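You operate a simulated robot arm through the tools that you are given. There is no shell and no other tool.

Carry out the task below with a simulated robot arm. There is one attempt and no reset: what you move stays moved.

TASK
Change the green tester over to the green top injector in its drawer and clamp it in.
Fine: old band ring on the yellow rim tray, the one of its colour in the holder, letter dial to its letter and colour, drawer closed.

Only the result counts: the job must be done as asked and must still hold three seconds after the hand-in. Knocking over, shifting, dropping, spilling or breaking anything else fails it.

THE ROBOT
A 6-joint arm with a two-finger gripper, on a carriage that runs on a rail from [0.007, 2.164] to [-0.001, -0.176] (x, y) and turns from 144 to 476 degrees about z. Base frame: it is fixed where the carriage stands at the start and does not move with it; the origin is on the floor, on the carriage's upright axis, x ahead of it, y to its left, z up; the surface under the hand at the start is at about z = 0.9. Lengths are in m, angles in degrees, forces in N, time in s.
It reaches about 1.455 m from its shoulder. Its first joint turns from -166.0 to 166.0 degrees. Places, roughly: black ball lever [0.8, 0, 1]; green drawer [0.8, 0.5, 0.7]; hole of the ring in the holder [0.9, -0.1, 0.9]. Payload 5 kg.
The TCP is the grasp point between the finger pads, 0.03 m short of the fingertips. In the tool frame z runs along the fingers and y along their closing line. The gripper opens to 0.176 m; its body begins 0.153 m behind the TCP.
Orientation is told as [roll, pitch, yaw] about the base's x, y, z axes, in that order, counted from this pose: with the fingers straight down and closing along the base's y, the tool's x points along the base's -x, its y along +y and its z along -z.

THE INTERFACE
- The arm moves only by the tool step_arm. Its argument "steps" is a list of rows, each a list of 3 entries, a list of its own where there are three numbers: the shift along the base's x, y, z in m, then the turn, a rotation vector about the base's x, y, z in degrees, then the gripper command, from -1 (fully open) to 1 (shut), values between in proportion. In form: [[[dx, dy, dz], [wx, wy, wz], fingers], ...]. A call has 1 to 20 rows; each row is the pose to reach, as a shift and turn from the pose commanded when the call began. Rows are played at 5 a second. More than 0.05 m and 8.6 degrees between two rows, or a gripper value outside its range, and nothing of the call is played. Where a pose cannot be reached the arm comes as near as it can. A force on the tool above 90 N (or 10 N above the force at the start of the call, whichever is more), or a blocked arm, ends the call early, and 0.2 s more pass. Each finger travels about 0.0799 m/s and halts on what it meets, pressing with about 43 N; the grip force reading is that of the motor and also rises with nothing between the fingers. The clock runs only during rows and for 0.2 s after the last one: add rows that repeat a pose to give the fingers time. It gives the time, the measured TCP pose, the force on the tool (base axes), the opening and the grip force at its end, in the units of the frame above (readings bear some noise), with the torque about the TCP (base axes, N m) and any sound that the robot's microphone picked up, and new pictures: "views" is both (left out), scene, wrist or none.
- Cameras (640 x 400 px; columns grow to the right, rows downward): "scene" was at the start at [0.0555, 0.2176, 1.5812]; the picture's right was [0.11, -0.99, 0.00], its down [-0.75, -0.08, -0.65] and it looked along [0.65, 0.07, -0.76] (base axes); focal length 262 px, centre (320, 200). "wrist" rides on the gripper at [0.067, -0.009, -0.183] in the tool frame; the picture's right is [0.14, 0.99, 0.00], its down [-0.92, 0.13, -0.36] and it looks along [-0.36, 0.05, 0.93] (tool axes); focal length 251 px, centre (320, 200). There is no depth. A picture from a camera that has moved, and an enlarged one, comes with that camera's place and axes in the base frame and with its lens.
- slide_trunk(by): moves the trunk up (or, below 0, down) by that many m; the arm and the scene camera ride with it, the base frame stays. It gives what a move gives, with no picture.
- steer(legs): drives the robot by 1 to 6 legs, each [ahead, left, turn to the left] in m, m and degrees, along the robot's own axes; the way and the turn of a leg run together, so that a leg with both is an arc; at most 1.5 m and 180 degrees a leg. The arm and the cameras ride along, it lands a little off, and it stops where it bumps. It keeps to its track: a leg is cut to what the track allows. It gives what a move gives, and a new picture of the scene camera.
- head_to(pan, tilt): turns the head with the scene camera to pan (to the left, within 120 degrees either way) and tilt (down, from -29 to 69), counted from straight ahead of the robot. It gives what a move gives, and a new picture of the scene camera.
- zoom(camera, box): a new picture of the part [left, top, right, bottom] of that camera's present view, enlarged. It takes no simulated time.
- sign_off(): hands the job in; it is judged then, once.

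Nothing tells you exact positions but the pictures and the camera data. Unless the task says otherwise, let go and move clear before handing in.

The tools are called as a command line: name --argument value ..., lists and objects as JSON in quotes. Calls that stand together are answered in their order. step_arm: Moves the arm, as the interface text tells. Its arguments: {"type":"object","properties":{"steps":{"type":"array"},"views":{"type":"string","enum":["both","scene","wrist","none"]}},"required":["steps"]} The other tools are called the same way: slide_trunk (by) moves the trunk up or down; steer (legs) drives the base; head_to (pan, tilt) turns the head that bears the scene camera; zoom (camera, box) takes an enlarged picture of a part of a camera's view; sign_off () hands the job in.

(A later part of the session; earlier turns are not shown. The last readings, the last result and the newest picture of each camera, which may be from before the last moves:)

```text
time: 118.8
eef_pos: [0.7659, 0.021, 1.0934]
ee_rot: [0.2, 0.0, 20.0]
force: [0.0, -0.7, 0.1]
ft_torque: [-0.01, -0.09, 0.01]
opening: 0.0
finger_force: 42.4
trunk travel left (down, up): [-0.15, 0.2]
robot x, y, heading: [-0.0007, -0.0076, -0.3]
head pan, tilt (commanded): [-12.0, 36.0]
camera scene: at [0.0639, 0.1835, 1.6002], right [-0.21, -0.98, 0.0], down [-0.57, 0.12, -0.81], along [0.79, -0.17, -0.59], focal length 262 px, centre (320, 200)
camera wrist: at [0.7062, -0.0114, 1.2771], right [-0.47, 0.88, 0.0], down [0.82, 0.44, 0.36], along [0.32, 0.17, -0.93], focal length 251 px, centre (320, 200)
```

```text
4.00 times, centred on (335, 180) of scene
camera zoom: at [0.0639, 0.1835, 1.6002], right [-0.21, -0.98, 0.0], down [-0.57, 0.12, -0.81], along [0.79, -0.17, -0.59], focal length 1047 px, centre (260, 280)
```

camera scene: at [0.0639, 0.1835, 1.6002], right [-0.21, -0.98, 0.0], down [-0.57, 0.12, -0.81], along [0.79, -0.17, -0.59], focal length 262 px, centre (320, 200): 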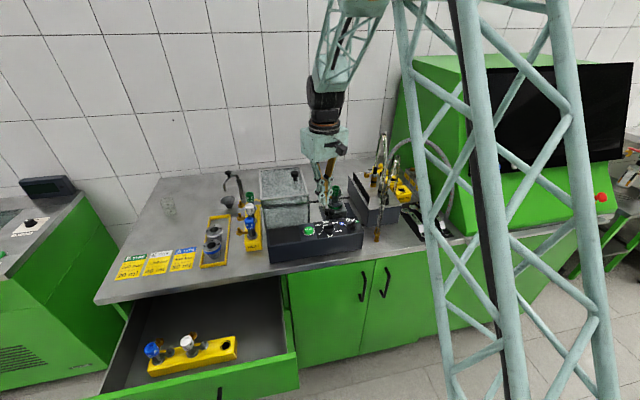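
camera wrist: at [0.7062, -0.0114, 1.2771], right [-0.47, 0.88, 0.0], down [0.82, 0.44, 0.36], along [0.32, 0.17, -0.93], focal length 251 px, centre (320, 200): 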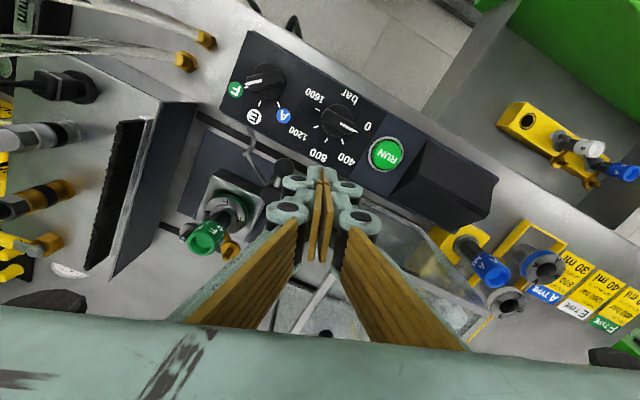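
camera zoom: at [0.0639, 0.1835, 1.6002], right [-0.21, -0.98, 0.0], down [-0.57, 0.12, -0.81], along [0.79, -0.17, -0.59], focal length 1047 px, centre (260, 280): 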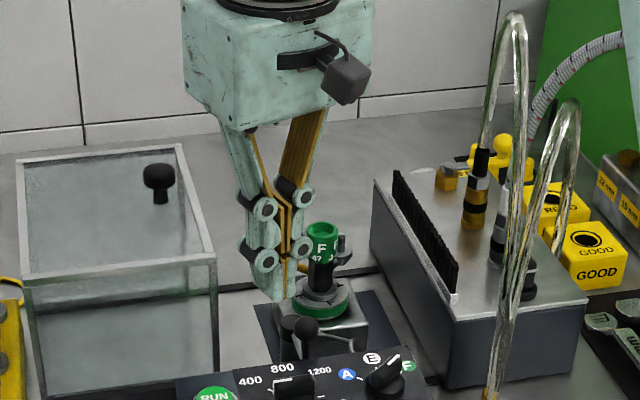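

Ball at [0.782, -0.0155, 1.007], post at about [0.834, -0.016]. Lowering beside the ball.

step_arm --steps '[[[0.002, 0, -0.03], [0, 0, 0], 1.0], [[0.002, 0, -0.055], [0, 0, 0], 1.0], [[0.002, 0, -0.068], [0, 0, 0], 1.0]]'

zoom --camera "wrist" --box '[220, 100, 420, 260]'

zoom --camera "scene" --box '[300, 160, 380, 230]'

```text
time: 119.5
eef_pos: [0.7679, 0.0208, 1.0252]
ee_rot: [0.0, 0.0, 20.0]
force: [-0.1, -0.6, -1.2]
ft_torque: [-0.01, 0.04, 0.0]
opening: 0.0004
finger_force: 43.0
trunk travel left (down, up): [-0.15, 0.2]
robot x, y, heading: [0.0018, -0.0068, -0.4]
head pan, tilt (commanded): [-12.0, 36.0]
camera scene: at [0.0646, 0.1835, 1.6002], right [-0.21, -0.98, 0.0], down [-0.57, 0.12, -0.81], along [0.79, -0.17, -0.59], focal length 262 px, centre (320, 200)
camera wrist: at [0.7094, -0.012, 1.2093], right [-0.47, 0.88, 0.0], down [0.82, 0.44, 0.36], along [0.32, 0.17, -0.93], focal length 251 px, centre (320, 200)
```

scene: 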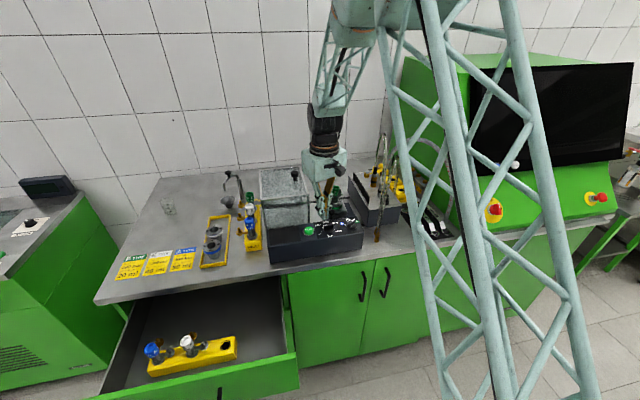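
wrist: 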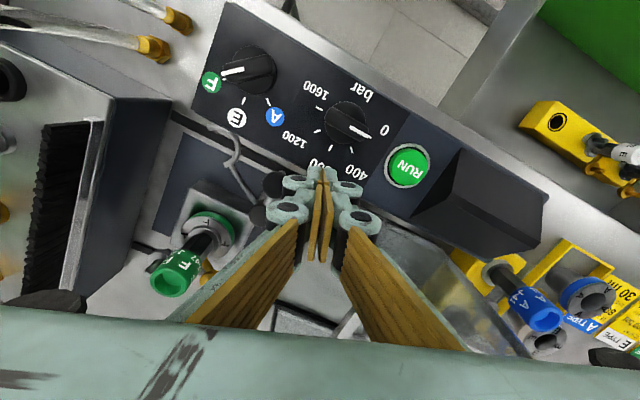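

```text
2.50 times, centred on (320, 180) of wrist
camera zoom: at [0.7094, -0.012, 1.2093], right [-0.47, 0.88, 0.0], down [0.82, 0.44, 0.36], along [0.32, 0.17, -0.93], focal length 629 px, centre (320, 250)
```

zoom: 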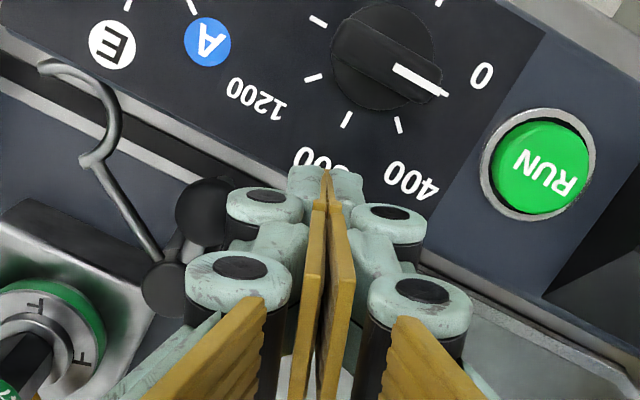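

```text
5.71 times, centred on (340, 195) of scene
camera zoom: at [0.0646, 0.1835, 1.6002], right [-0.21, -0.98, 0.0], down [-0.57, 0.12, -0.81], along [0.79, -0.17, -0.59], focal length 1496 px, centre (206, 229)
```

zoom: 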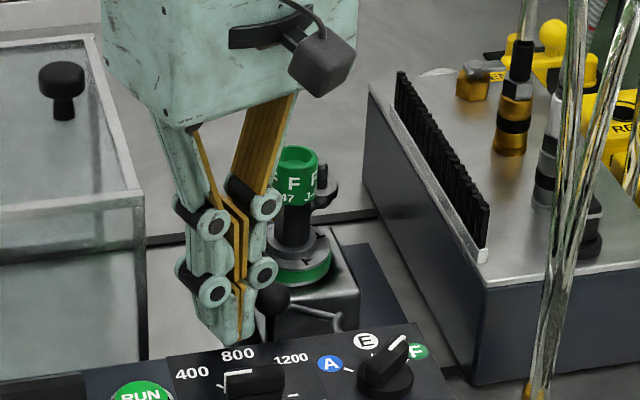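

The closed fingertips sit beside the ball. Pushing it round the post, first part of the arc.

step_arm --steps '[[[0.0035, -0.009, 0], [0, 0, 0], 1.0], [[0.0023, -0.0169, 0], [0, 0, 3.75], 1.0], [[0.0021, -0.0248, 0], [0, 0, 7.5], 1.0], [[0.003, -0.0324, 0], [0, 0, 11.25], 1.0], [[0.0048, -0.0399, 0], [0, 0, 15], 1.0]]'

zoom --camera "wrist" --box '[180, 100, 380, 260]'

zoom --camera "scene" --box '[300, 160, 380, 230]'

```text
time: 120.8
eef_pos: [0.7731, -0.02, 1.027]
ee_rot: [0.1, -0.1, 35.1]
force: [-0.3, 0.1, 0.0]
ft_torque: [-0.01, 0.02, -0.01]
opening: 0.0004
finger_force: 42.9
trunk travel left (down, up): [-0.15, 0.2]
robot x, y, heading: [-0.0022, -0.0053, -0.3]
head pan, tilt (commanded): [-12.0, 36.0]
camera scene: at [0.0643, 0.1836, 1.6002], right [-0.21, -0.98, 0.0], down [-0.57, 0.12, -0.81], along [0.79, -0.17, -0.59], focal length 262 px, centre (320, 200)
camera wrist: at [0.7243, -0.0667, 1.2103], right [-0.68, 0.73, 0.0], down [0.68, 0.64, 0.36], along [0.26, 0.25, -0.93], focal length 251 px, centre (320, 200)
```

scene: 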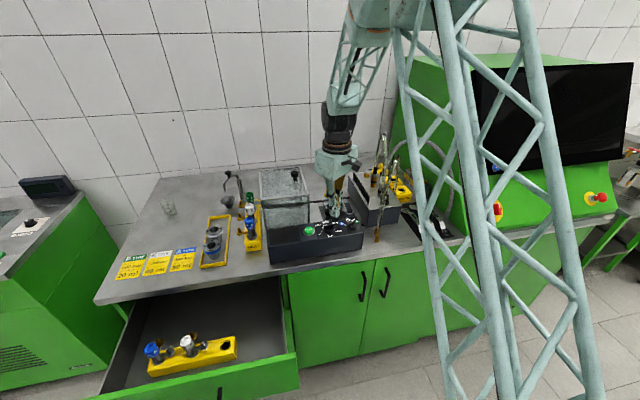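
wrist: 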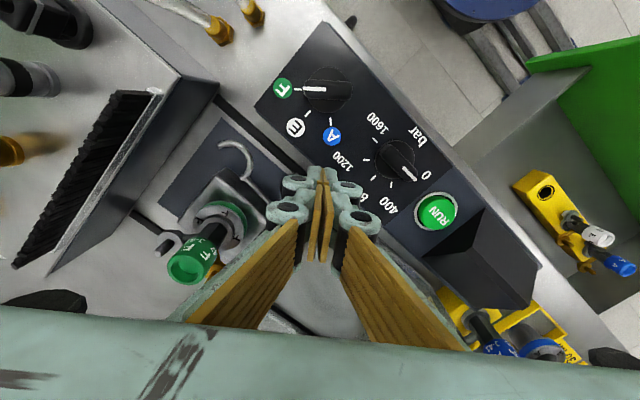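

```text
2.50 times, centred on (280, 180) of wrist
camera zoom: at [0.7243, -0.0667, 1.2103], right [-0.68, 0.73, 0.0], down [0.68, 0.64, 0.36], along [0.26, 0.25, -0.93], focal length 629 px, centre (420, 250)
```

zoom: 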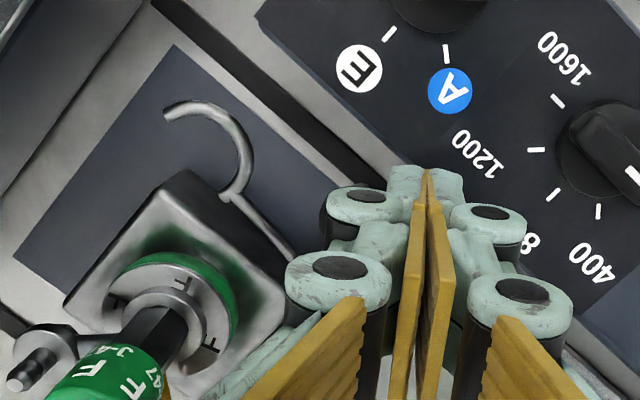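

```text
5.71 times, centred on (340, 195) of scene
camera zoom: at [0.0643, 0.1836, 1.6002], right [-0.21, -0.98, 0.0], down [-0.57, 0.12, -0.81], along [0.79, -0.17, -0.59], focal length 1496 px, centre (206, 229)
```

zoom: 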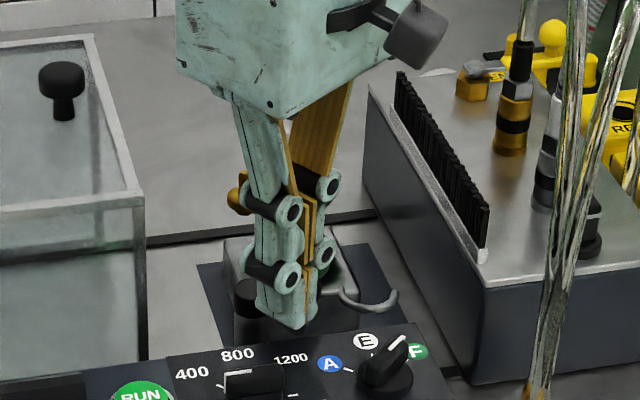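

The fork is swinging with almost no resistance. Continuing the arc.

step_arm --steps '[[[0.0027, -0.0069, 0], [0, 0, 3.75], 1.0], [[0.0062, -0.0134, 0], [0, 0, 7.5], 1.0], [[0.0104, -0.0193, 0], [0, 0, 11.25], 1.0], [[0.0154, -0.0245, 0], [0, 0, 15], 1.0]]'

zoom --camera "wrist" --box '[180, 100, 380, 260]'

zoom --camera "scene" --box '[300, 160, 380, 230]'

```text
time: 121.8
eef_pos: [0.7893, -0.0453, 1.0264]
ee_rot: [0.1, 0.0, 50.1]
force: [-0.9, 0.5, -0.5]
ft_torque: [0.01, -0.04, -0.02]
opening: 0.0
finger_force: 43.0
trunk travel left (down, up): [-0.15, 0.2]
robot x, y, heading: [-0.0006, -0.0037, -0.3]
head pan, tilt (commanded): [-12.0, 36.0]
camera scene: at [0.0642, 0.1836, 1.6002], right [-0.21, -0.98, 0.0], down [-0.57, 0.12, -0.81], along [0.79, -0.17, -0.59], focal length 262 px, centre (320, 200)
camera wrist: at [0.7535, -0.1023, 1.2104], right [-0.85, 0.53, 0.0], down [0.49, 0.79, 0.36], along [0.19, 0.31, -0.93], focal length 251 px, centre (320, 200)
```

scene: 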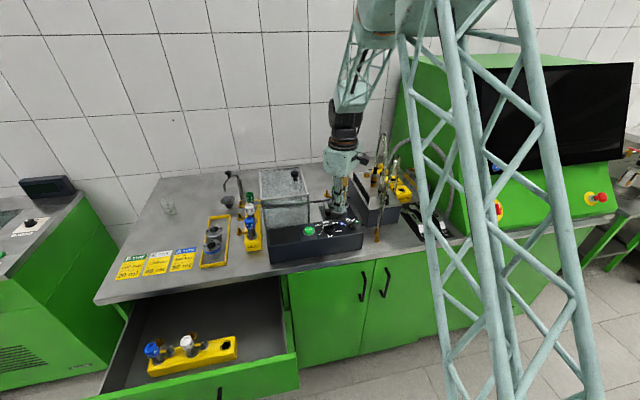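
wrist: 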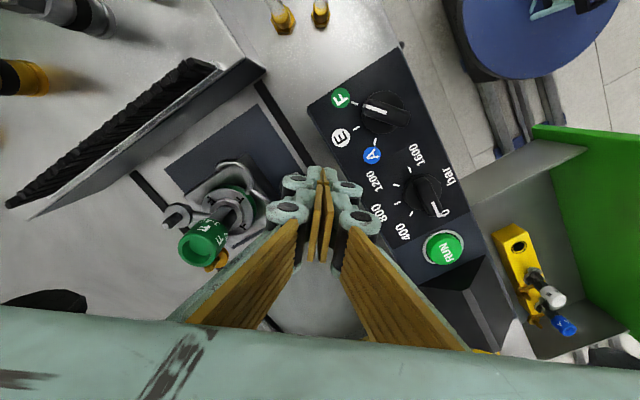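

```text
2.50 times, centred on (280, 180) of wrist
camera zoom: at [0.7535, -0.1023, 1.2104], right [-0.85, 0.53, 0.0], down [0.49, 0.79, 0.36], along [0.19, 0.31, -0.93], focal length 629 px, centre (420, 250)
```

zoom: 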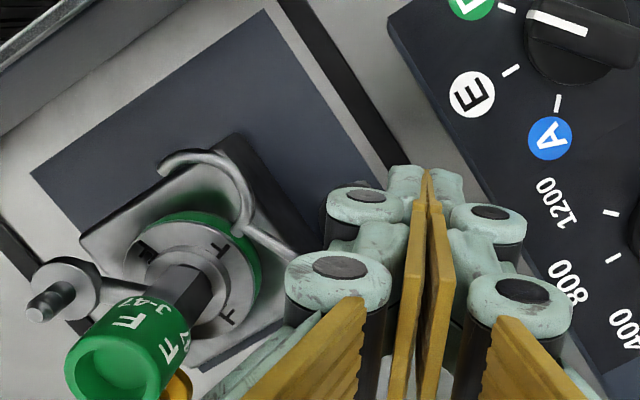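

```text
5.71 times, centred on (340, 195) of scene
camera zoom: at [0.0642, 0.1836, 1.6002], right [-0.21, -0.98, 0.0], down [-0.57, 0.12, -0.81], along [0.79, -0.17, -0.59], focal length 1496 px, centre (206, 229)
```

zoom: 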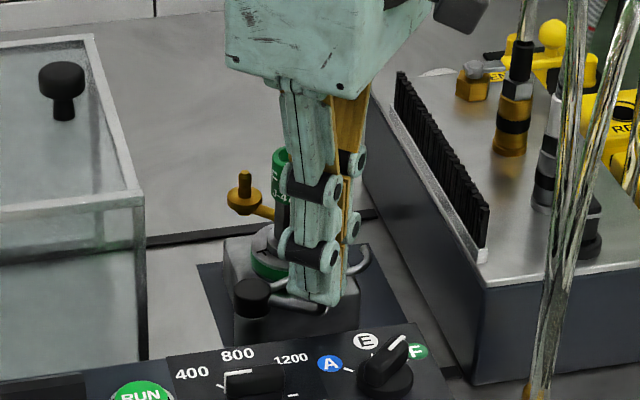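

step_arm --steps '[[[0.0053, -0.0044, 0], [0, 0, 3.75], 1.0], [[0.0113, -0.0081, 0], [0, 0, 7.5], 1.0], [[0.0175, -0.0107, 0], [0, 0, 11.25], 1.0]]'

zoom --camera "wrist" --box '[180, 100, 380, 260]'

zoom --camera "scene" --box '[300, 160, 380, 230]'

```text
time: 122.5
eef_pos: [0.8058, -0.055, 1.0258]
ee_rot: [0.1, 0.0, 61.3]
force: [0.6, -0.5, -0.5]
ft_torque: [0.0, -0.03, -0.02]
opening: 0.0
finger_force: 42.8
trunk travel left (down, up): [-0.15, 0.2]
robot x, y, heading: [-0.0007, -0.008, -0.3]
head pan, tilt (commanded): [-12.0, 36.0]
camera scene: at [0.0642, 0.1835, 1.6002], right [-0.21, -0.98, 0.0], down [-0.57, 0.12, -0.81], along [0.79, -0.17, -0.59], focal length 262 px, centre (320, 200)
camera wrist: at [0.7826, -0.119, 1.2101], right [-0.94, 0.35, 0.0], down [0.33, 0.87, 0.36], along [0.13, 0.34, -0.93], focal length 251 px, centre (320, 200)
```

scene: 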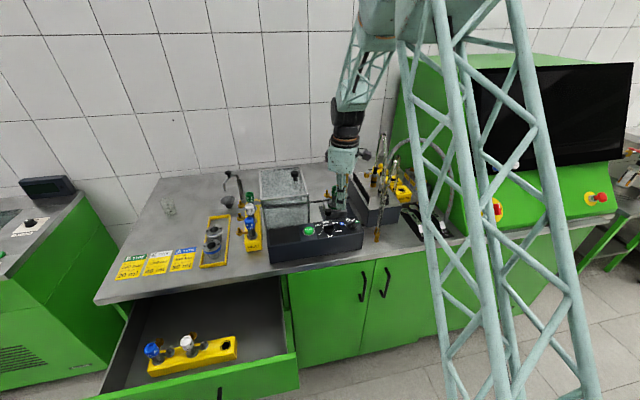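
wrist: 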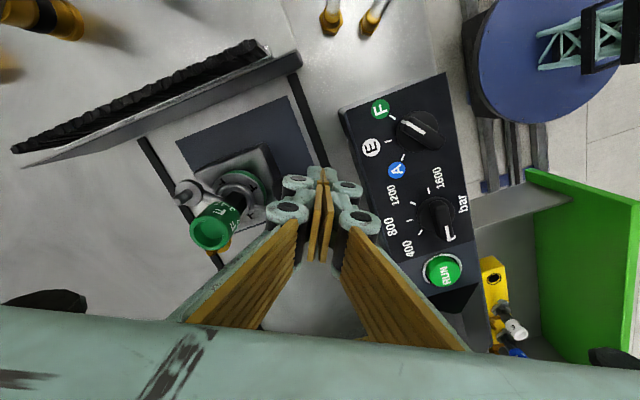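

```text
2.50 times, centred on (280, 180) of wrist
camera zoom: at [0.7826, -0.119, 1.2101], right [-0.94, 0.35, 0.0], down [0.33, 0.87, 0.36], along [0.13, 0.34, -0.93], focal length 629 px, centre (420, 250)
```

zoom: 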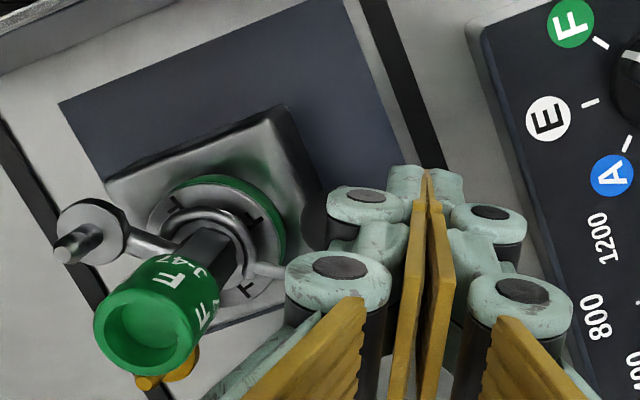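

```text
5.71 times, centred on (340, 195) of scene
camera zoom: at [0.0642, 0.1835, 1.6002], right [-0.21, -0.98, 0.0], down [-0.57, 0.12, -0.81], along [0.79, -0.17, -0.59], focal length 1496 px, centre (206, 229)
```

zoom: 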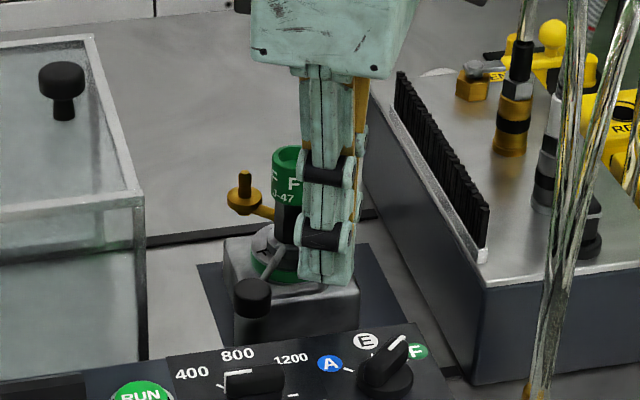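

The fork is around the injector body now. Pressing on gently until it stops.

step_arm --steps '[[[0.0032, -0.001, 0], [0, 0, 2], 1.0], [[0.0064, -0.0019, 0], [0, 0, 3.75], 1.0]]' --views "wrist"

zoom --camera "wrist" --box '[180, 120, 340, 260]'

```text
time: 123.2
eef_pos: [0.8126, -0.0571, 1.0259]
ee_rot: [0.1, 0.0, 65.1]
force: [0.4, -0.5, 0.7]
ft_torque: [-0.02, -0.03, 0.01]
opening: 0.0002
finger_force: 42.8
trunk travel left (down, up): [-0.15, 0.2]
robot x, y, heading: [0.0004, -0.0084, -0.3]
head pan, tilt (commanded): [-12.0, 36.0]
camera wrist: at [0.7933, -0.1223, 1.2101], right [-0.96, 0.29, 0.0], down [0.27, 0.89, 0.36], along [0.1, 0.35, -0.93], focal length 251 px, centre (320, 200)
```

wrist: 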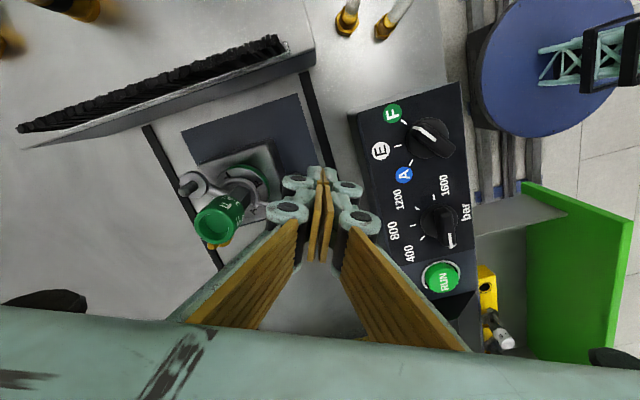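

```text
2.86 times, centred on (260, 190) of wrist
camera zoom: at [0.7933, -0.1223, 1.2101], right [-0.96, 0.29, 0.0], down [0.27, 0.89, 0.36], along [0.1, 0.35, -0.93], focal length 718 px, centre (491, 229)
```

zoom: 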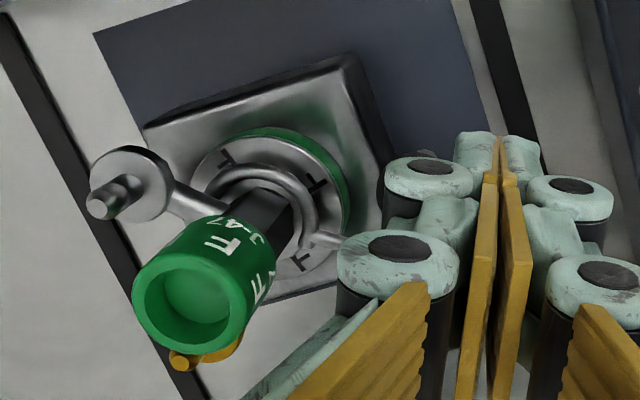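

step_arm --steps '[[[0.0025, 0.0002, 0], [0, 0, 0], 1.0], [[0.005, 0.0005, 0], [0, 0, 0], 1.0], [[0.0072, 0.0008, 0], [0, 0, 0], 1.0]]'

zoom --camera "wrist" --box '[180, 120, 340, 260]'

zoom --camera "scene" --box '[310, 170, 370, 220]'

```text
time: 124.0
eef_pos: [0.8144, -0.0573, 1.0261]
ee_rot: [0.4, 0.1, 64.9]
force: [-49.4, -3.4, 2.1]
ft_torque: [-0.06, 1.05, -0.13]
opening: 0.0001
finger_force: 43.1
trunk travel left (down, up): [-0.15, 0.2]
robot x, y, heading: [-0.0014, -0.009, -0.5]
head pan, tilt (commanded): [-12.0, 36.0]
camera scene: at [0.0616, 0.1833, 1.6004], right [-0.21, -0.98, 0.0], down [-0.57, 0.12, -0.81], along [0.79, -0.17, -0.59], focal length 262 px, centre (320, 200)
camera wrist: at [0.7962, -0.1221, 1.2103], right [-0.96, 0.29, 0.01], down [0.28, 0.89, 0.36], along [0.1, 0.35, -0.93], focal length 251 px, centre (320, 200)
```

scene: 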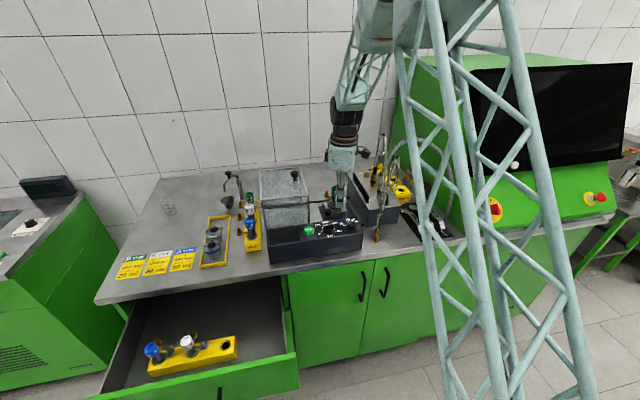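
wrist: 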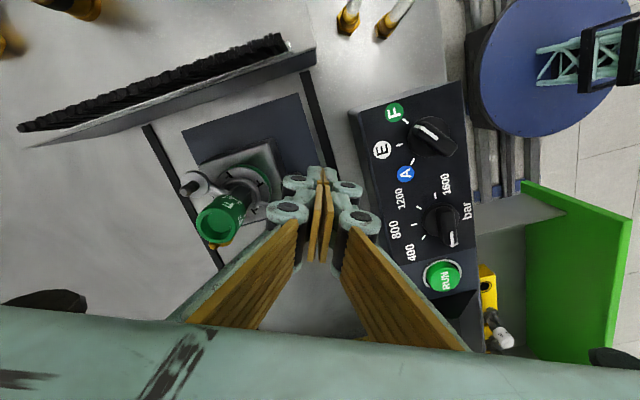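

```text
2.86 times, centred on (260, 190) of wrist
camera zoom: at [0.7962, -0.1221, 1.2103], right [-0.96, 0.29, 0.01], down [0.28, 0.89, 0.36], along [0.1, 0.35, -0.93], focal length 718 px, centre (491, 229)
```

zoom: 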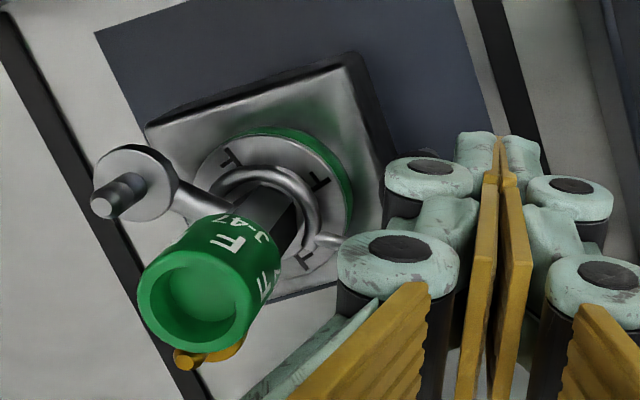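

```text
8.00 times, centred on (340, 195) of scene
camera zoom: at [0.0616, 0.1833, 1.6004], right [-0.21, -0.98, 0.0], down [-0.57, 0.12, -0.81], along [0.79, -0.17, -0.59], focal length 2095 px, centre (160, 240)
```

zoom: 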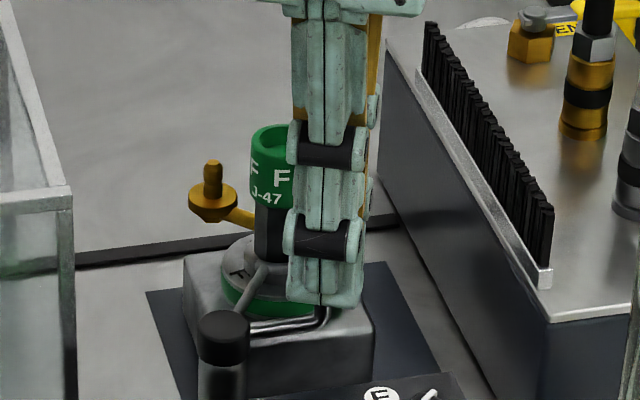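

A firm stop (49 N): the lever is at its closed end. Backing the fingers off and rising to inspect.

step_arm --steps '[[[-0.005, 0.002, 0], [0, 0, 0], 1.0], [[-0.02, 0.008, 0], [0, 0, 0], 1.0], [[-0.03, 0.014, 0.01], [0, 0, 0], 1.0], [[-0.03, 0.014, 0.05], [0, 0, 0], 1.0], [[-0.03, 0.014, 0.09], [0, 0, 0], 1.0], [[-0.03, 0.014, 0.13], [0, 0, 0], 1.0], [[-0.03, 0.014, 0.17], [0, 0, 0], 1.0], [[-0.03, 0.014, 0.2], [0, 0, 0], 1.0]]'

zoom --camera "wrist" --box '[180, 80, 360, 240]'

zoom --camera "scene" --box '[310, 170, 370, 220]'

```text
time: 125.8
eef_pos: [0.7912, -0.0418, 1.2272]
ee_rot: [0.1, 0.0, 65.1]
force: [-0.8, 0.0, 0.6]
ft_torque: [0.0, -0.05, 0.02]
opening: 0.0001
finger_force: 42.6
trunk travel left (down, up): [-0.15, 0.2]
robot x, y, heading: [0.0002, -0.007, -0.0]
head pan, tilt (commanded): [-12.0, 36.0]
camera scene: at [0.0639, 0.1835, 1.6003], right [-0.21, -0.98, 0.0], down [-0.57, 0.12, -0.81], along [0.79, -0.17, -0.59], focal length 262 px, centre (320, 200)
camera wrist: at [0.7708, -0.1069, 1.4113], right [-0.96, 0.29, 0.0], down [0.27, 0.89, 0.36], along [0.11, 0.35, -0.93], focal length 251 px, centre (320, 200)
```

scene: 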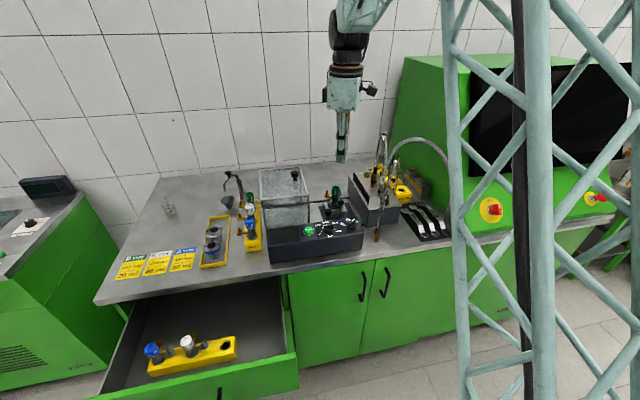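
wrist: 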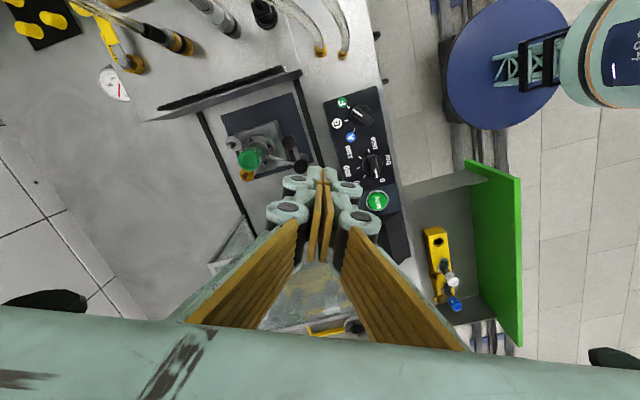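

```text
2.50 times, centred on (270, 160) of wrist
camera zoom: at [0.7708, -0.1069, 1.4113], right [-0.96, 0.29, 0.0], down [0.27, 0.89, 0.36], along [0.11, 0.35, -0.93], focal length 629 px, centre (445, 300)
```

zoom: 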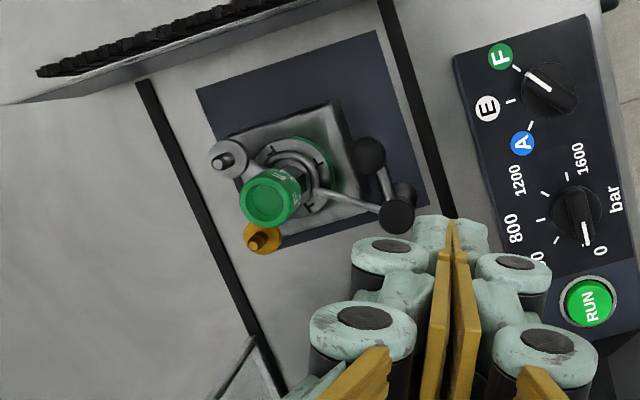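

```text
8.00 times, centred on (340, 195) of scene
camera zoom: at [0.0639, 0.1835, 1.6003], right [-0.21, -0.98, 0.0], down [-0.57, 0.12, -0.81], along [0.79, -0.17, -0.59], focal length 2095 px, centre (160, 240)
```

zoom: 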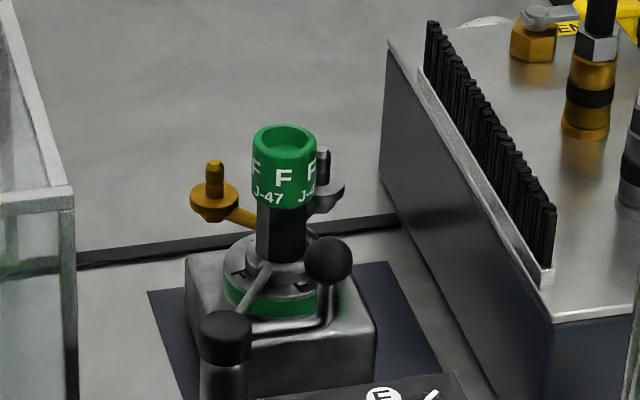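

The clamp is closed: the fork holds the collar, ball lever on the far side, injector upright. Now to close the drawer: I'll raise and retract the arm, then drive back to the left position used for opening.

step_arm --steps '[[[-0.01, -0.005, 0.03], [0, 0, -8.1], 1.0], [[-0.03, -0.012, 0.06], [0, 0, -16.2], 1.0], [[-0.05, -0.022, 0.09], [0, 0, -24.4], 1.0], [[-0.07, -0.032, 0.12], [0, 0, -32.5], 1.0], [[-0.09, -0.042, 0.145], [0, 0, -40.6], 1.0], [[-0.11, -0.052, 0.155], [0, 0, -48.7], 1.0], [[-0.125, -0.06, 0.155], [0, 0, -56.9], 1.0], [[-0.13, -0.064, 0.155], [0, 0, -65], 1.0]]' --views "scene"

zoom --camera "scene" --box '[290, 160, 390, 240]'

head_to --pan 0 --tilt 40

steer --legs '[[0, 1.2, 0], [0, 0, -50]]'

```text
time: 127.5
eef_pos: [0.6598, -0.1057, 1.3802]
ee_rot: [0.1, 0.0, -0.1]
force: [-0.3, 0.6, -0.6]
ft_torque: [0.02, 0.0, 0.01]
opening: 0.0002
finger_force: 42.8
trunk travel left (down, up): [-0.15, 0.2]
robot x, y, heading: [-0.0028, -0.0086, 0.1]
head pan, tilt (commanded): [-12.0, 36.0]
camera scene: at [0.0642, 0.1835, 1.6002], right [-0.21, -0.98, 0.0], down [-0.57, 0.12, -0.81], along [0.79, -0.17, -0.59], focal length 262 px, centre (320, 200)
```

scene: 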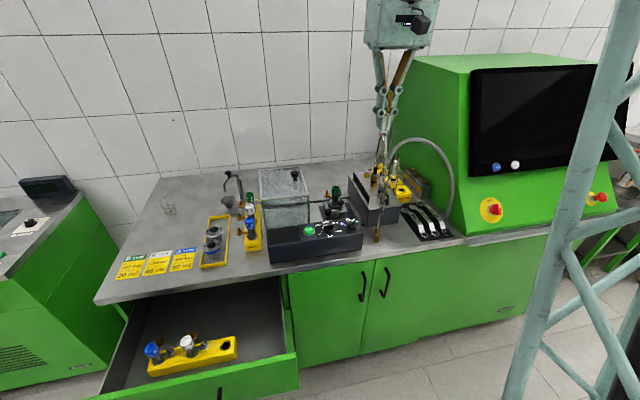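

```text
5.00 times, centred on (340, 200) of scene
camera zoom: at [0.0642, 0.1835, 1.6002], right [-0.21, -0.98, 0.0], down [-0.57, 0.12, -0.81], along [0.79, -0.17, -0.59], focal length 1309 px, centre (220, 200)
```

zoom: 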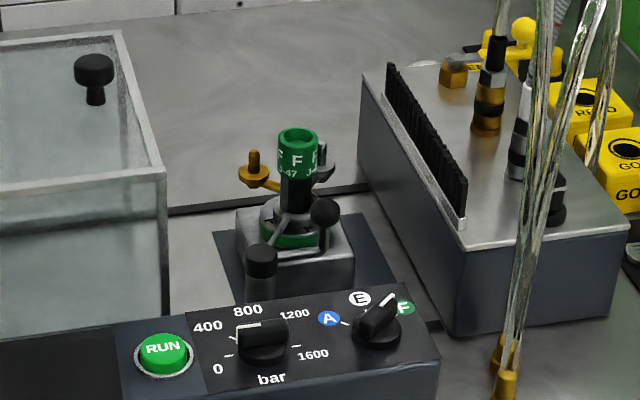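

```text
time: 128.3
eef_pos: [0.6608, -0.1068, 1.3813]
ee_rot: [0.1, 0.0, 0.0]
force: [0.2, 0.2, 1.0]
ft_torque: [0.02, -0.02, -0.01]
opening: 0.0
finger_force: 43.4
trunk travel left (down, up): [-0.15, 0.2]
robot x, y, heading: [0.0014, -0.0086, -0.1]
head pan, tilt (commanded): [0.0, 40.0]
camera scene: at [0.0638, 0.2017, 1.5942], right [0.0, -1.0, 0.0], down [-0.64, 0.0, -0.77], along [0.77, 0.0, -0.64], focal length 262 px, centre (320, 200)
```

scene: 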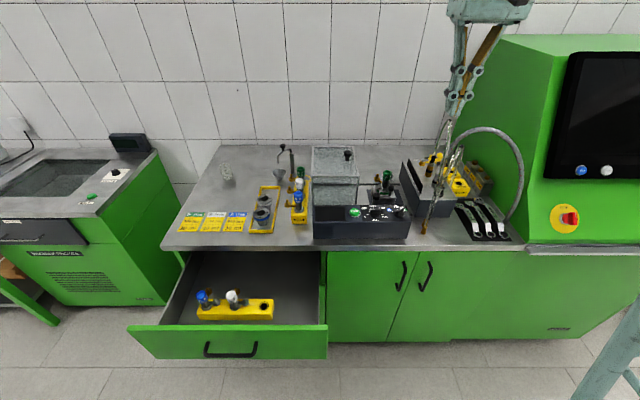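

```text
time: 136.9
eef_pos: [0.3514, 0.6176, 1.3829]
ee_rot: [0.1, 0.0, -50.0]
force: [-0.2, 0.2, 0.3]
ft_torque: [0.03, 0.01, 0.03]
opening: 0.0
finger_force: 43.3
trunk travel left (down, up): [-0.15, 0.2]
robot x, y, heading: [0.0057, 1.1862, -50.6]
head pan, tilt (commanded): [0.0, 40.0]
camera scene: at [0.2053, 1.2709, 1.5942], right [-0.77, -0.64, 0.0], down [-0.41, 0.49, -0.77], along [0.49, -0.59, -0.64], focal length 262 px, centre (320, 200)
```

scene: 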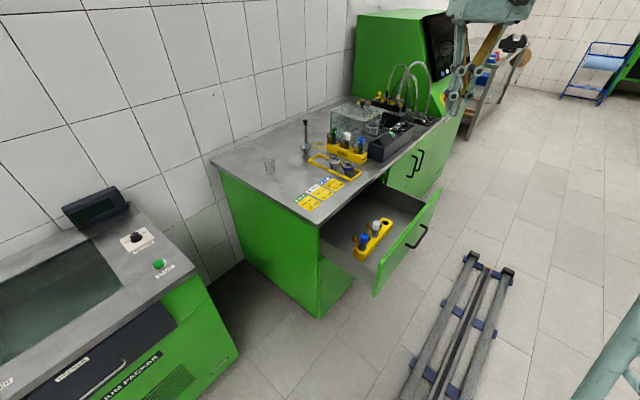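

Same vantage as before. Rotating the closed hand to point at the drawer front, staying clear of it.

step_arm --steps '[[[-0.01, -0.02, -0.03], [0, 0, -8], 1.0], [[-0.02, -0.04, -0.06], [0, 0, -16], 1.0], [[-0.03, -0.06, -0.09], [0, 0, -24], 1.0], [[-0.04, -0.08, -0.12], [0, 0, -32], 1.0], [[-0.05, -0.1, -0.15], [0, 0, -40], 1.0]]' --views "none"

```text
time: 138.1
eef_pos: [0.3015, 0.5157, 1.231]
ee_rot: [0.1, 0.0, -90.1]
force: [0.0, -0.5, 0.5]
ft_torque: [-0.01, -0.02, 0.01]
opening: 0.0001
finger_force: 42.8
trunk travel left (down, up): [-0.15, 0.2]
robot x, y, heading: [0.0042, 1.1852, -50.4]
head pan, tilt (commanded): [0.0, 40.0]
```

step_arm --steps '[[[-0.02, -0.007, -0.035], [0, -6.5, 0], 1.0], [[-0.035, -0.014, -0.07], [0, -13, 0], 1.0], [[-0.05, -0.02, -0.105], [0, -19.5, 0], 1.0], [[-0.06, -0.027, -0.14], [0, -26, 0], 1.0], [[-0.07, -0.034, -0.175], [0, -32.5, 0], 1.0], [[-0.08, -0.041, -0.21], [0, -39, 0], 1.0], [[-0.085, -0.048, -0.245], [0, -45.5, 0], 1.0], [[-0.085, -0.055, -0.28], [0, -52, 0], 1.0], [[-0.085, -0.062, -0.315], [0, -58.5, 0], 1.0], [[-0.085, -0.066, -0.35], [0, -65, 0], 1.0]]'

zoom --camera "scene" --box '[330, 170, 530, 290]'

```text
time: 140.3
eef_pos: [0.2169, 0.4504, 0.8828]
ee_rot: [65.3, -0.1, -90.1]
force: [0.6, 1.1, 2.3]
ft_torque: [-0.06, 0.27, -0.08]
opening: 0.0
finger_force: 42.8
trunk travel left (down, up): [-0.15, 0.2]
robot x, y, heading: [0.0033, 1.1867, -50.0]
head pan, tilt (commanded): [0.0, 40.0]
camera scene: at [0.2056, 1.2717, 1.594], right [-0.77, -0.64, 0.0], down [-0.41, 0.49, -0.77], along [0.49, -0.59, -0.64], focal length 262 px, centre (320, 200)
camera wrist: at [0.0462, 0.5169, 0.9523], right [0.42, 0.14, 0.9], down [-0.28, -0.92, 0.27], along [0.87, -0.36, -0.35], focal length 251 px, centre (320, 200)
```

scene: 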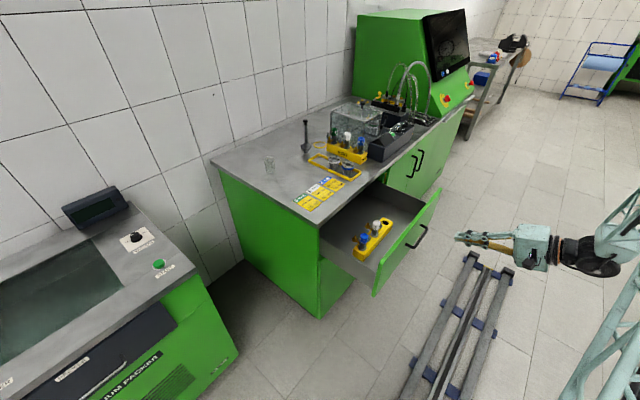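
wrist: 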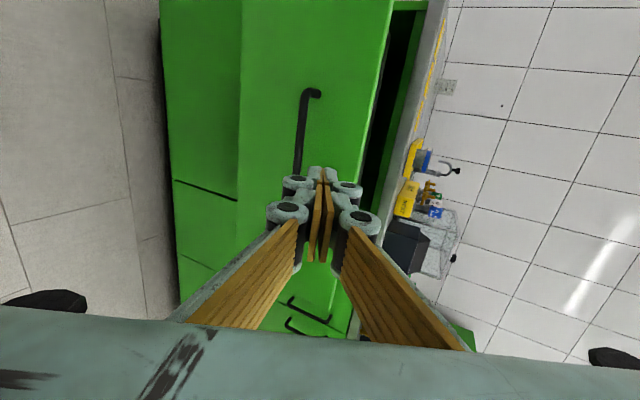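

```text
3.20 times, centred on (430, 230) of scene
camera zoom: at [0.2056, 1.2717, 1.594], right [-0.77, -0.64, 0.0], down [-0.41, 0.49, -0.77], along [0.49, -0.59, -0.64], focal length 838 px, centre (-32, 104)
```

zoom: 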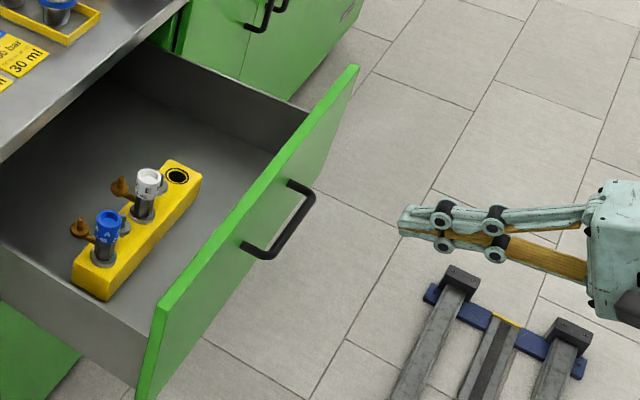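

step_arm --steps '[[[0.03, 0, -0.015], [0, 0, 0], 1.0], [[0.06, 0, -0.03], [0, 0, 0], 1.0], [[0.09, 0, -0.038], [0, 0, 0], 1.0], [[0.11, 0, -0.038], [0, 0, 0], 1.0]]'

zoom --camera "scene" --box '[340, 170, 500, 280]'

```text
time: 141.3
eef_pos: [0.3266, 0.4519, 0.8439]
ee_rot: [65.1, 0.1, -90.0]
force: [-0.8, 0.3, -1.0]
ft_torque: [0.0, -0.04, -0.01]
opening: 0.0
finger_force: 43.2
trunk travel left (down, up): [-0.15, 0.2]
robot x, y, heading: [0.0033, 1.1845, -50.4]
head pan, tilt (commanded): [0.0, 40.0]
camera scene: at [0.2048, 1.2707, 1.5943], right [-0.77, -0.64, 0.0], down [-0.41, 0.49, -0.77], along [0.49, -0.59, -0.64], focal length 262 px, centre (320, 200)
camera wrist: at [0.1558, 0.5178, 0.9135], right [0.42, 0.14, 0.9], down [-0.28, -0.92, 0.27], along [0.87, -0.36, -0.35], focal length 251 px, centre (320, 200)
```

scene: 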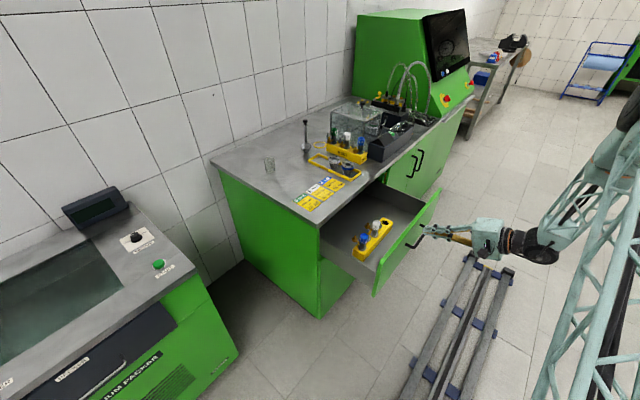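
wrist: 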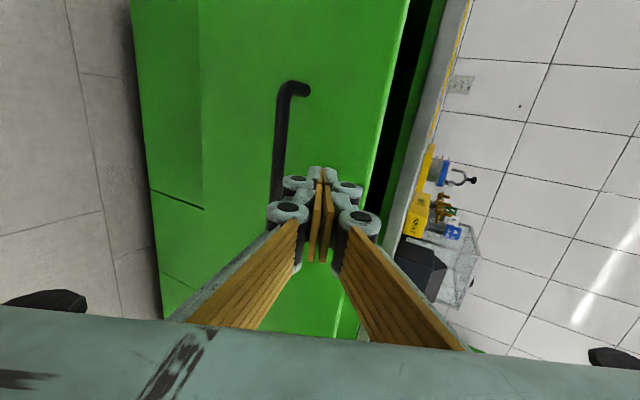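

```text
3.64 times, centred on (420, 225) of scene
camera zoom: at [0.2048, 1.2707, 1.5943], right [-0.77, -0.64, 0.0], down [-0.41, 0.49, -0.77], along [0.49, -0.59, -0.64], focal length 952 px, centre (-44, 109)
```

zoom: 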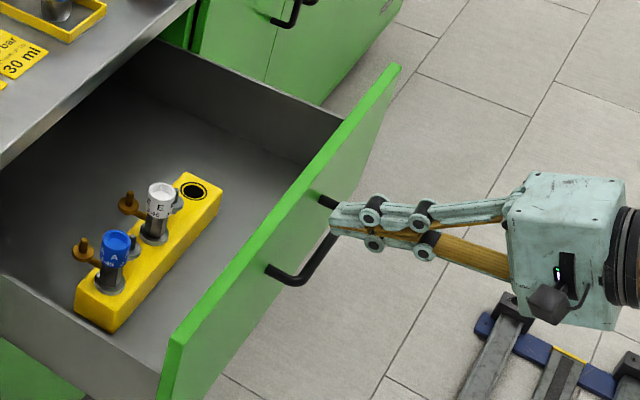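

Fingertips are just off the panel, above the handle. Pushing the drawer closed gently.

step_arm --steps '[[[0.01, 0, 0], [0, 0, 0], 1.0], [[0.02, 0, 0], [0, 0, 0], 1.0], [[0.03, 0, 0], [0, 0, 0], 1.0], [[0.042, 0, 0], [0, 0, 0], 1.0], [[0.056, 0, 0], [0, 0, 0], 1.0], [[0.07, 0, 0], [0, 0, 0], 1.0], [[0.085, 0, 0], [0, 0, 0], 1.0], [[0.1, 0, 0], [0, 0, 0], 1.0], [[0.115, 0, 0], [0, 0, 0], 1.0], [[0.13, 0, 0], [0, 0, 0], 1.0], [[0.145, 0, 0], [0, 0, 0], 1.0], [[0.16, 0, 0], [0, 0, 0], 1.0], [[0.175, 0, 0], [0, 0, 0], 1.0], [[0.19, 0, 0], [0, 0, 0], 1.0], [[0.205, 0, 0], [0, 0, 0], 1.0], [[0.22, 0, 0], [0, 0, 0], 1.0], [[0.235, 0, 0], [0, 0, 0], 1.0], [[0.25, 0, 0], [0, 0, 0], 1.0]]'

zoom --camera "scene" --box '[300, 170, 460, 280]'

```text
time: 145.1
eef_pos: [0.5774, 0.4501, 0.845]
ee_rot: [65.2, 0.1, -89.9]
force: [-0.6, 0.0, -0.3]
ft_torque: [0.0, -0.04, -0.01]
opening: 0.0
finger_force: 43.0
trunk travel left (down, up): [-0.15, 0.2]
robot x, y, heading: [0.0084, 1.1889, -50.2]
head pan, tilt (commanded): [0.0, 40.0]
camera scene: at [0.2048, 1.2708, 1.5943], right [-0.77, -0.64, 0.0], down [-0.41, 0.49, -0.77], along [0.49, -0.59, -0.64], focal length 262 px, centre (320, 200)
camera wrist: at [0.4067, 0.517, 0.9138], right [0.42, 0.14, 0.9], down [-0.28, -0.92, 0.27], along [0.87, -0.36, -0.35], focal length 251 px, centre (320, 200)
```

scene: 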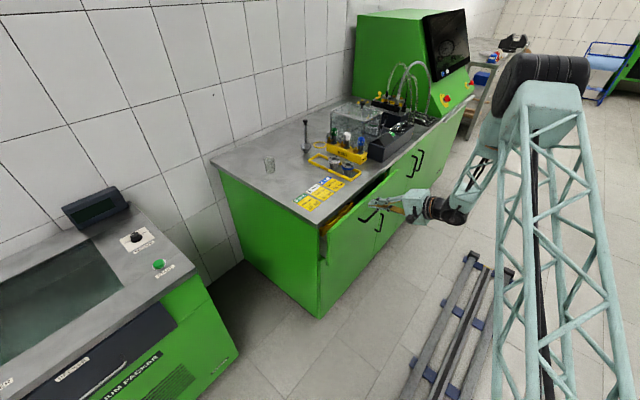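
wrist: 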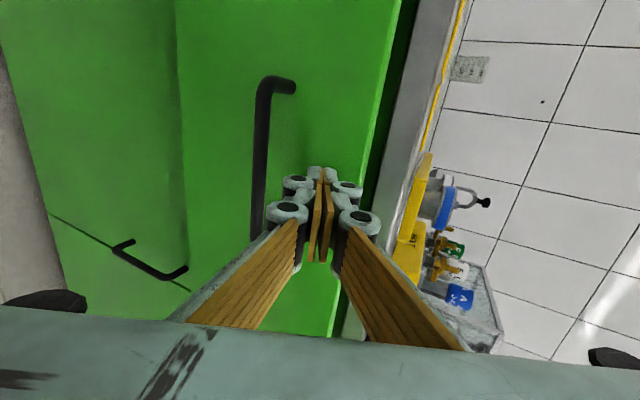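

```text
3.64 times, centred on (380, 225) of scene
camera zoom: at [0.2048, 1.2708, 1.5943], right [-0.77, -0.64, 0.0], down [-0.41, 0.49, -0.77], along [0.49, -0.59, -0.64], focal length 952 px, centre (102, 109)
```

zoom: 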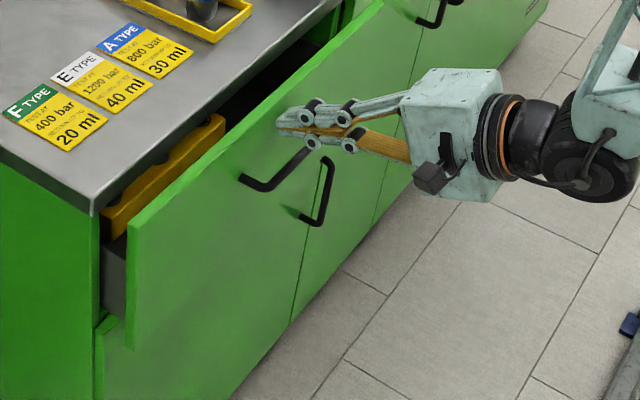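

step_arm --steps '[[[0.01, 0, 0], [0, 0, 0], 1.0], [[0.02, 0, 0], [0, 0, 0], 1.0], [[0.03, 0, 0], [0, 0, 0], 1.0], [[0.038, 0, 0], [0, 0, 0], 1.0], [[0.043, 0, 0], [0, 0, 0], 1.0], [[0.046, 0, 0], [0, 0, 0], 1.0]]'

zoom --camera "scene" --box '[300, 170, 460, 280]'

```text
time: 146.5
eef_pos: [0.6213, 0.4509, 0.8435]
ee_rot: [65.1, 0.1, -90.1]
force: [0.0, -0.2, -0.3]
ft_torque: [0.0, 0.02, -0.01]
opening: 0.0
finger_force: 43.2
trunk travel left (down, up): [-0.15, 0.2]
robot x, y, heading: [0.0026, 1.1852, -50.4]
head pan, tilt (commanded): [0.0, 40.0]
camera scene: at [0.2052, 1.2709, 1.5942], right [-0.77, -0.64, 0.0], down [-0.41, 0.49, -0.77], along [0.49, -0.59, -0.64], focal length 262 px, centre (320, 200)
camera wrist: at [0.4529, 0.5176, 0.913], right [0.42, 0.14, 0.9], down [-0.28, -0.92, 0.27], along [0.87, -0.36, -0.35], focal length 251 px, centre (320, 200)
```

scene: 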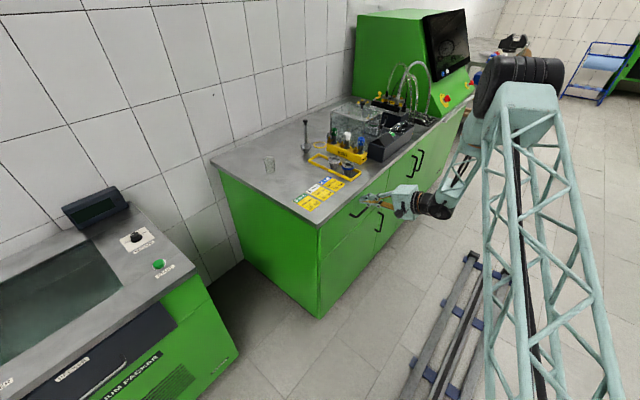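
wrist: 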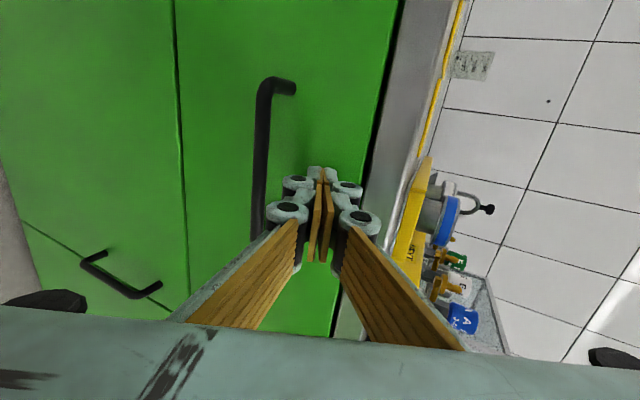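

```text
3.64 times, centred on (380, 225) of scene
camera zoom: at [0.2052, 1.2709, 1.5942], right [-0.77, -0.64, 0.0], down [-0.41, 0.49, -0.77], along [0.49, -0.59, -0.64], focal length 952 px, centre (102, 109)
```

zoom: 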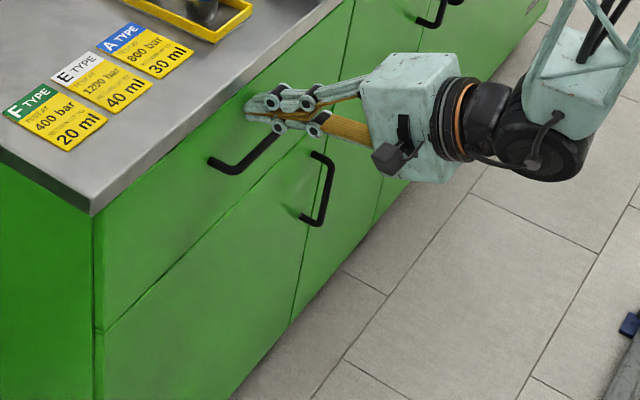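

Almost flush. Pushing the last millimetres until the stop is felt.

step_arm --steps '[[[0.002, 0, 0], [0, 0, 0], 1.0], [[0.004, 0, 0], [0, 0, 0], 1.0], [[0.006, 0, 0], [0, 0, 0], 1.0]]' --views "none"

```text
time: 147.3
eef_pos: [0.6265, 0.4508, 0.8437]
ee_rot: [65.0, 0.0, -90.1]
force: [-17.8, 4.5, 1.3]
ft_torque: [0.03, 0.01, 0.06]
opening: 0.0
finger_force: 43.6
trunk travel left (down, up): [-0.15, 0.2]
robot x, y, heading: [0.004, 1.1889, -50.3]
head pan, tilt (commanded): [0.0, 40.0]
```

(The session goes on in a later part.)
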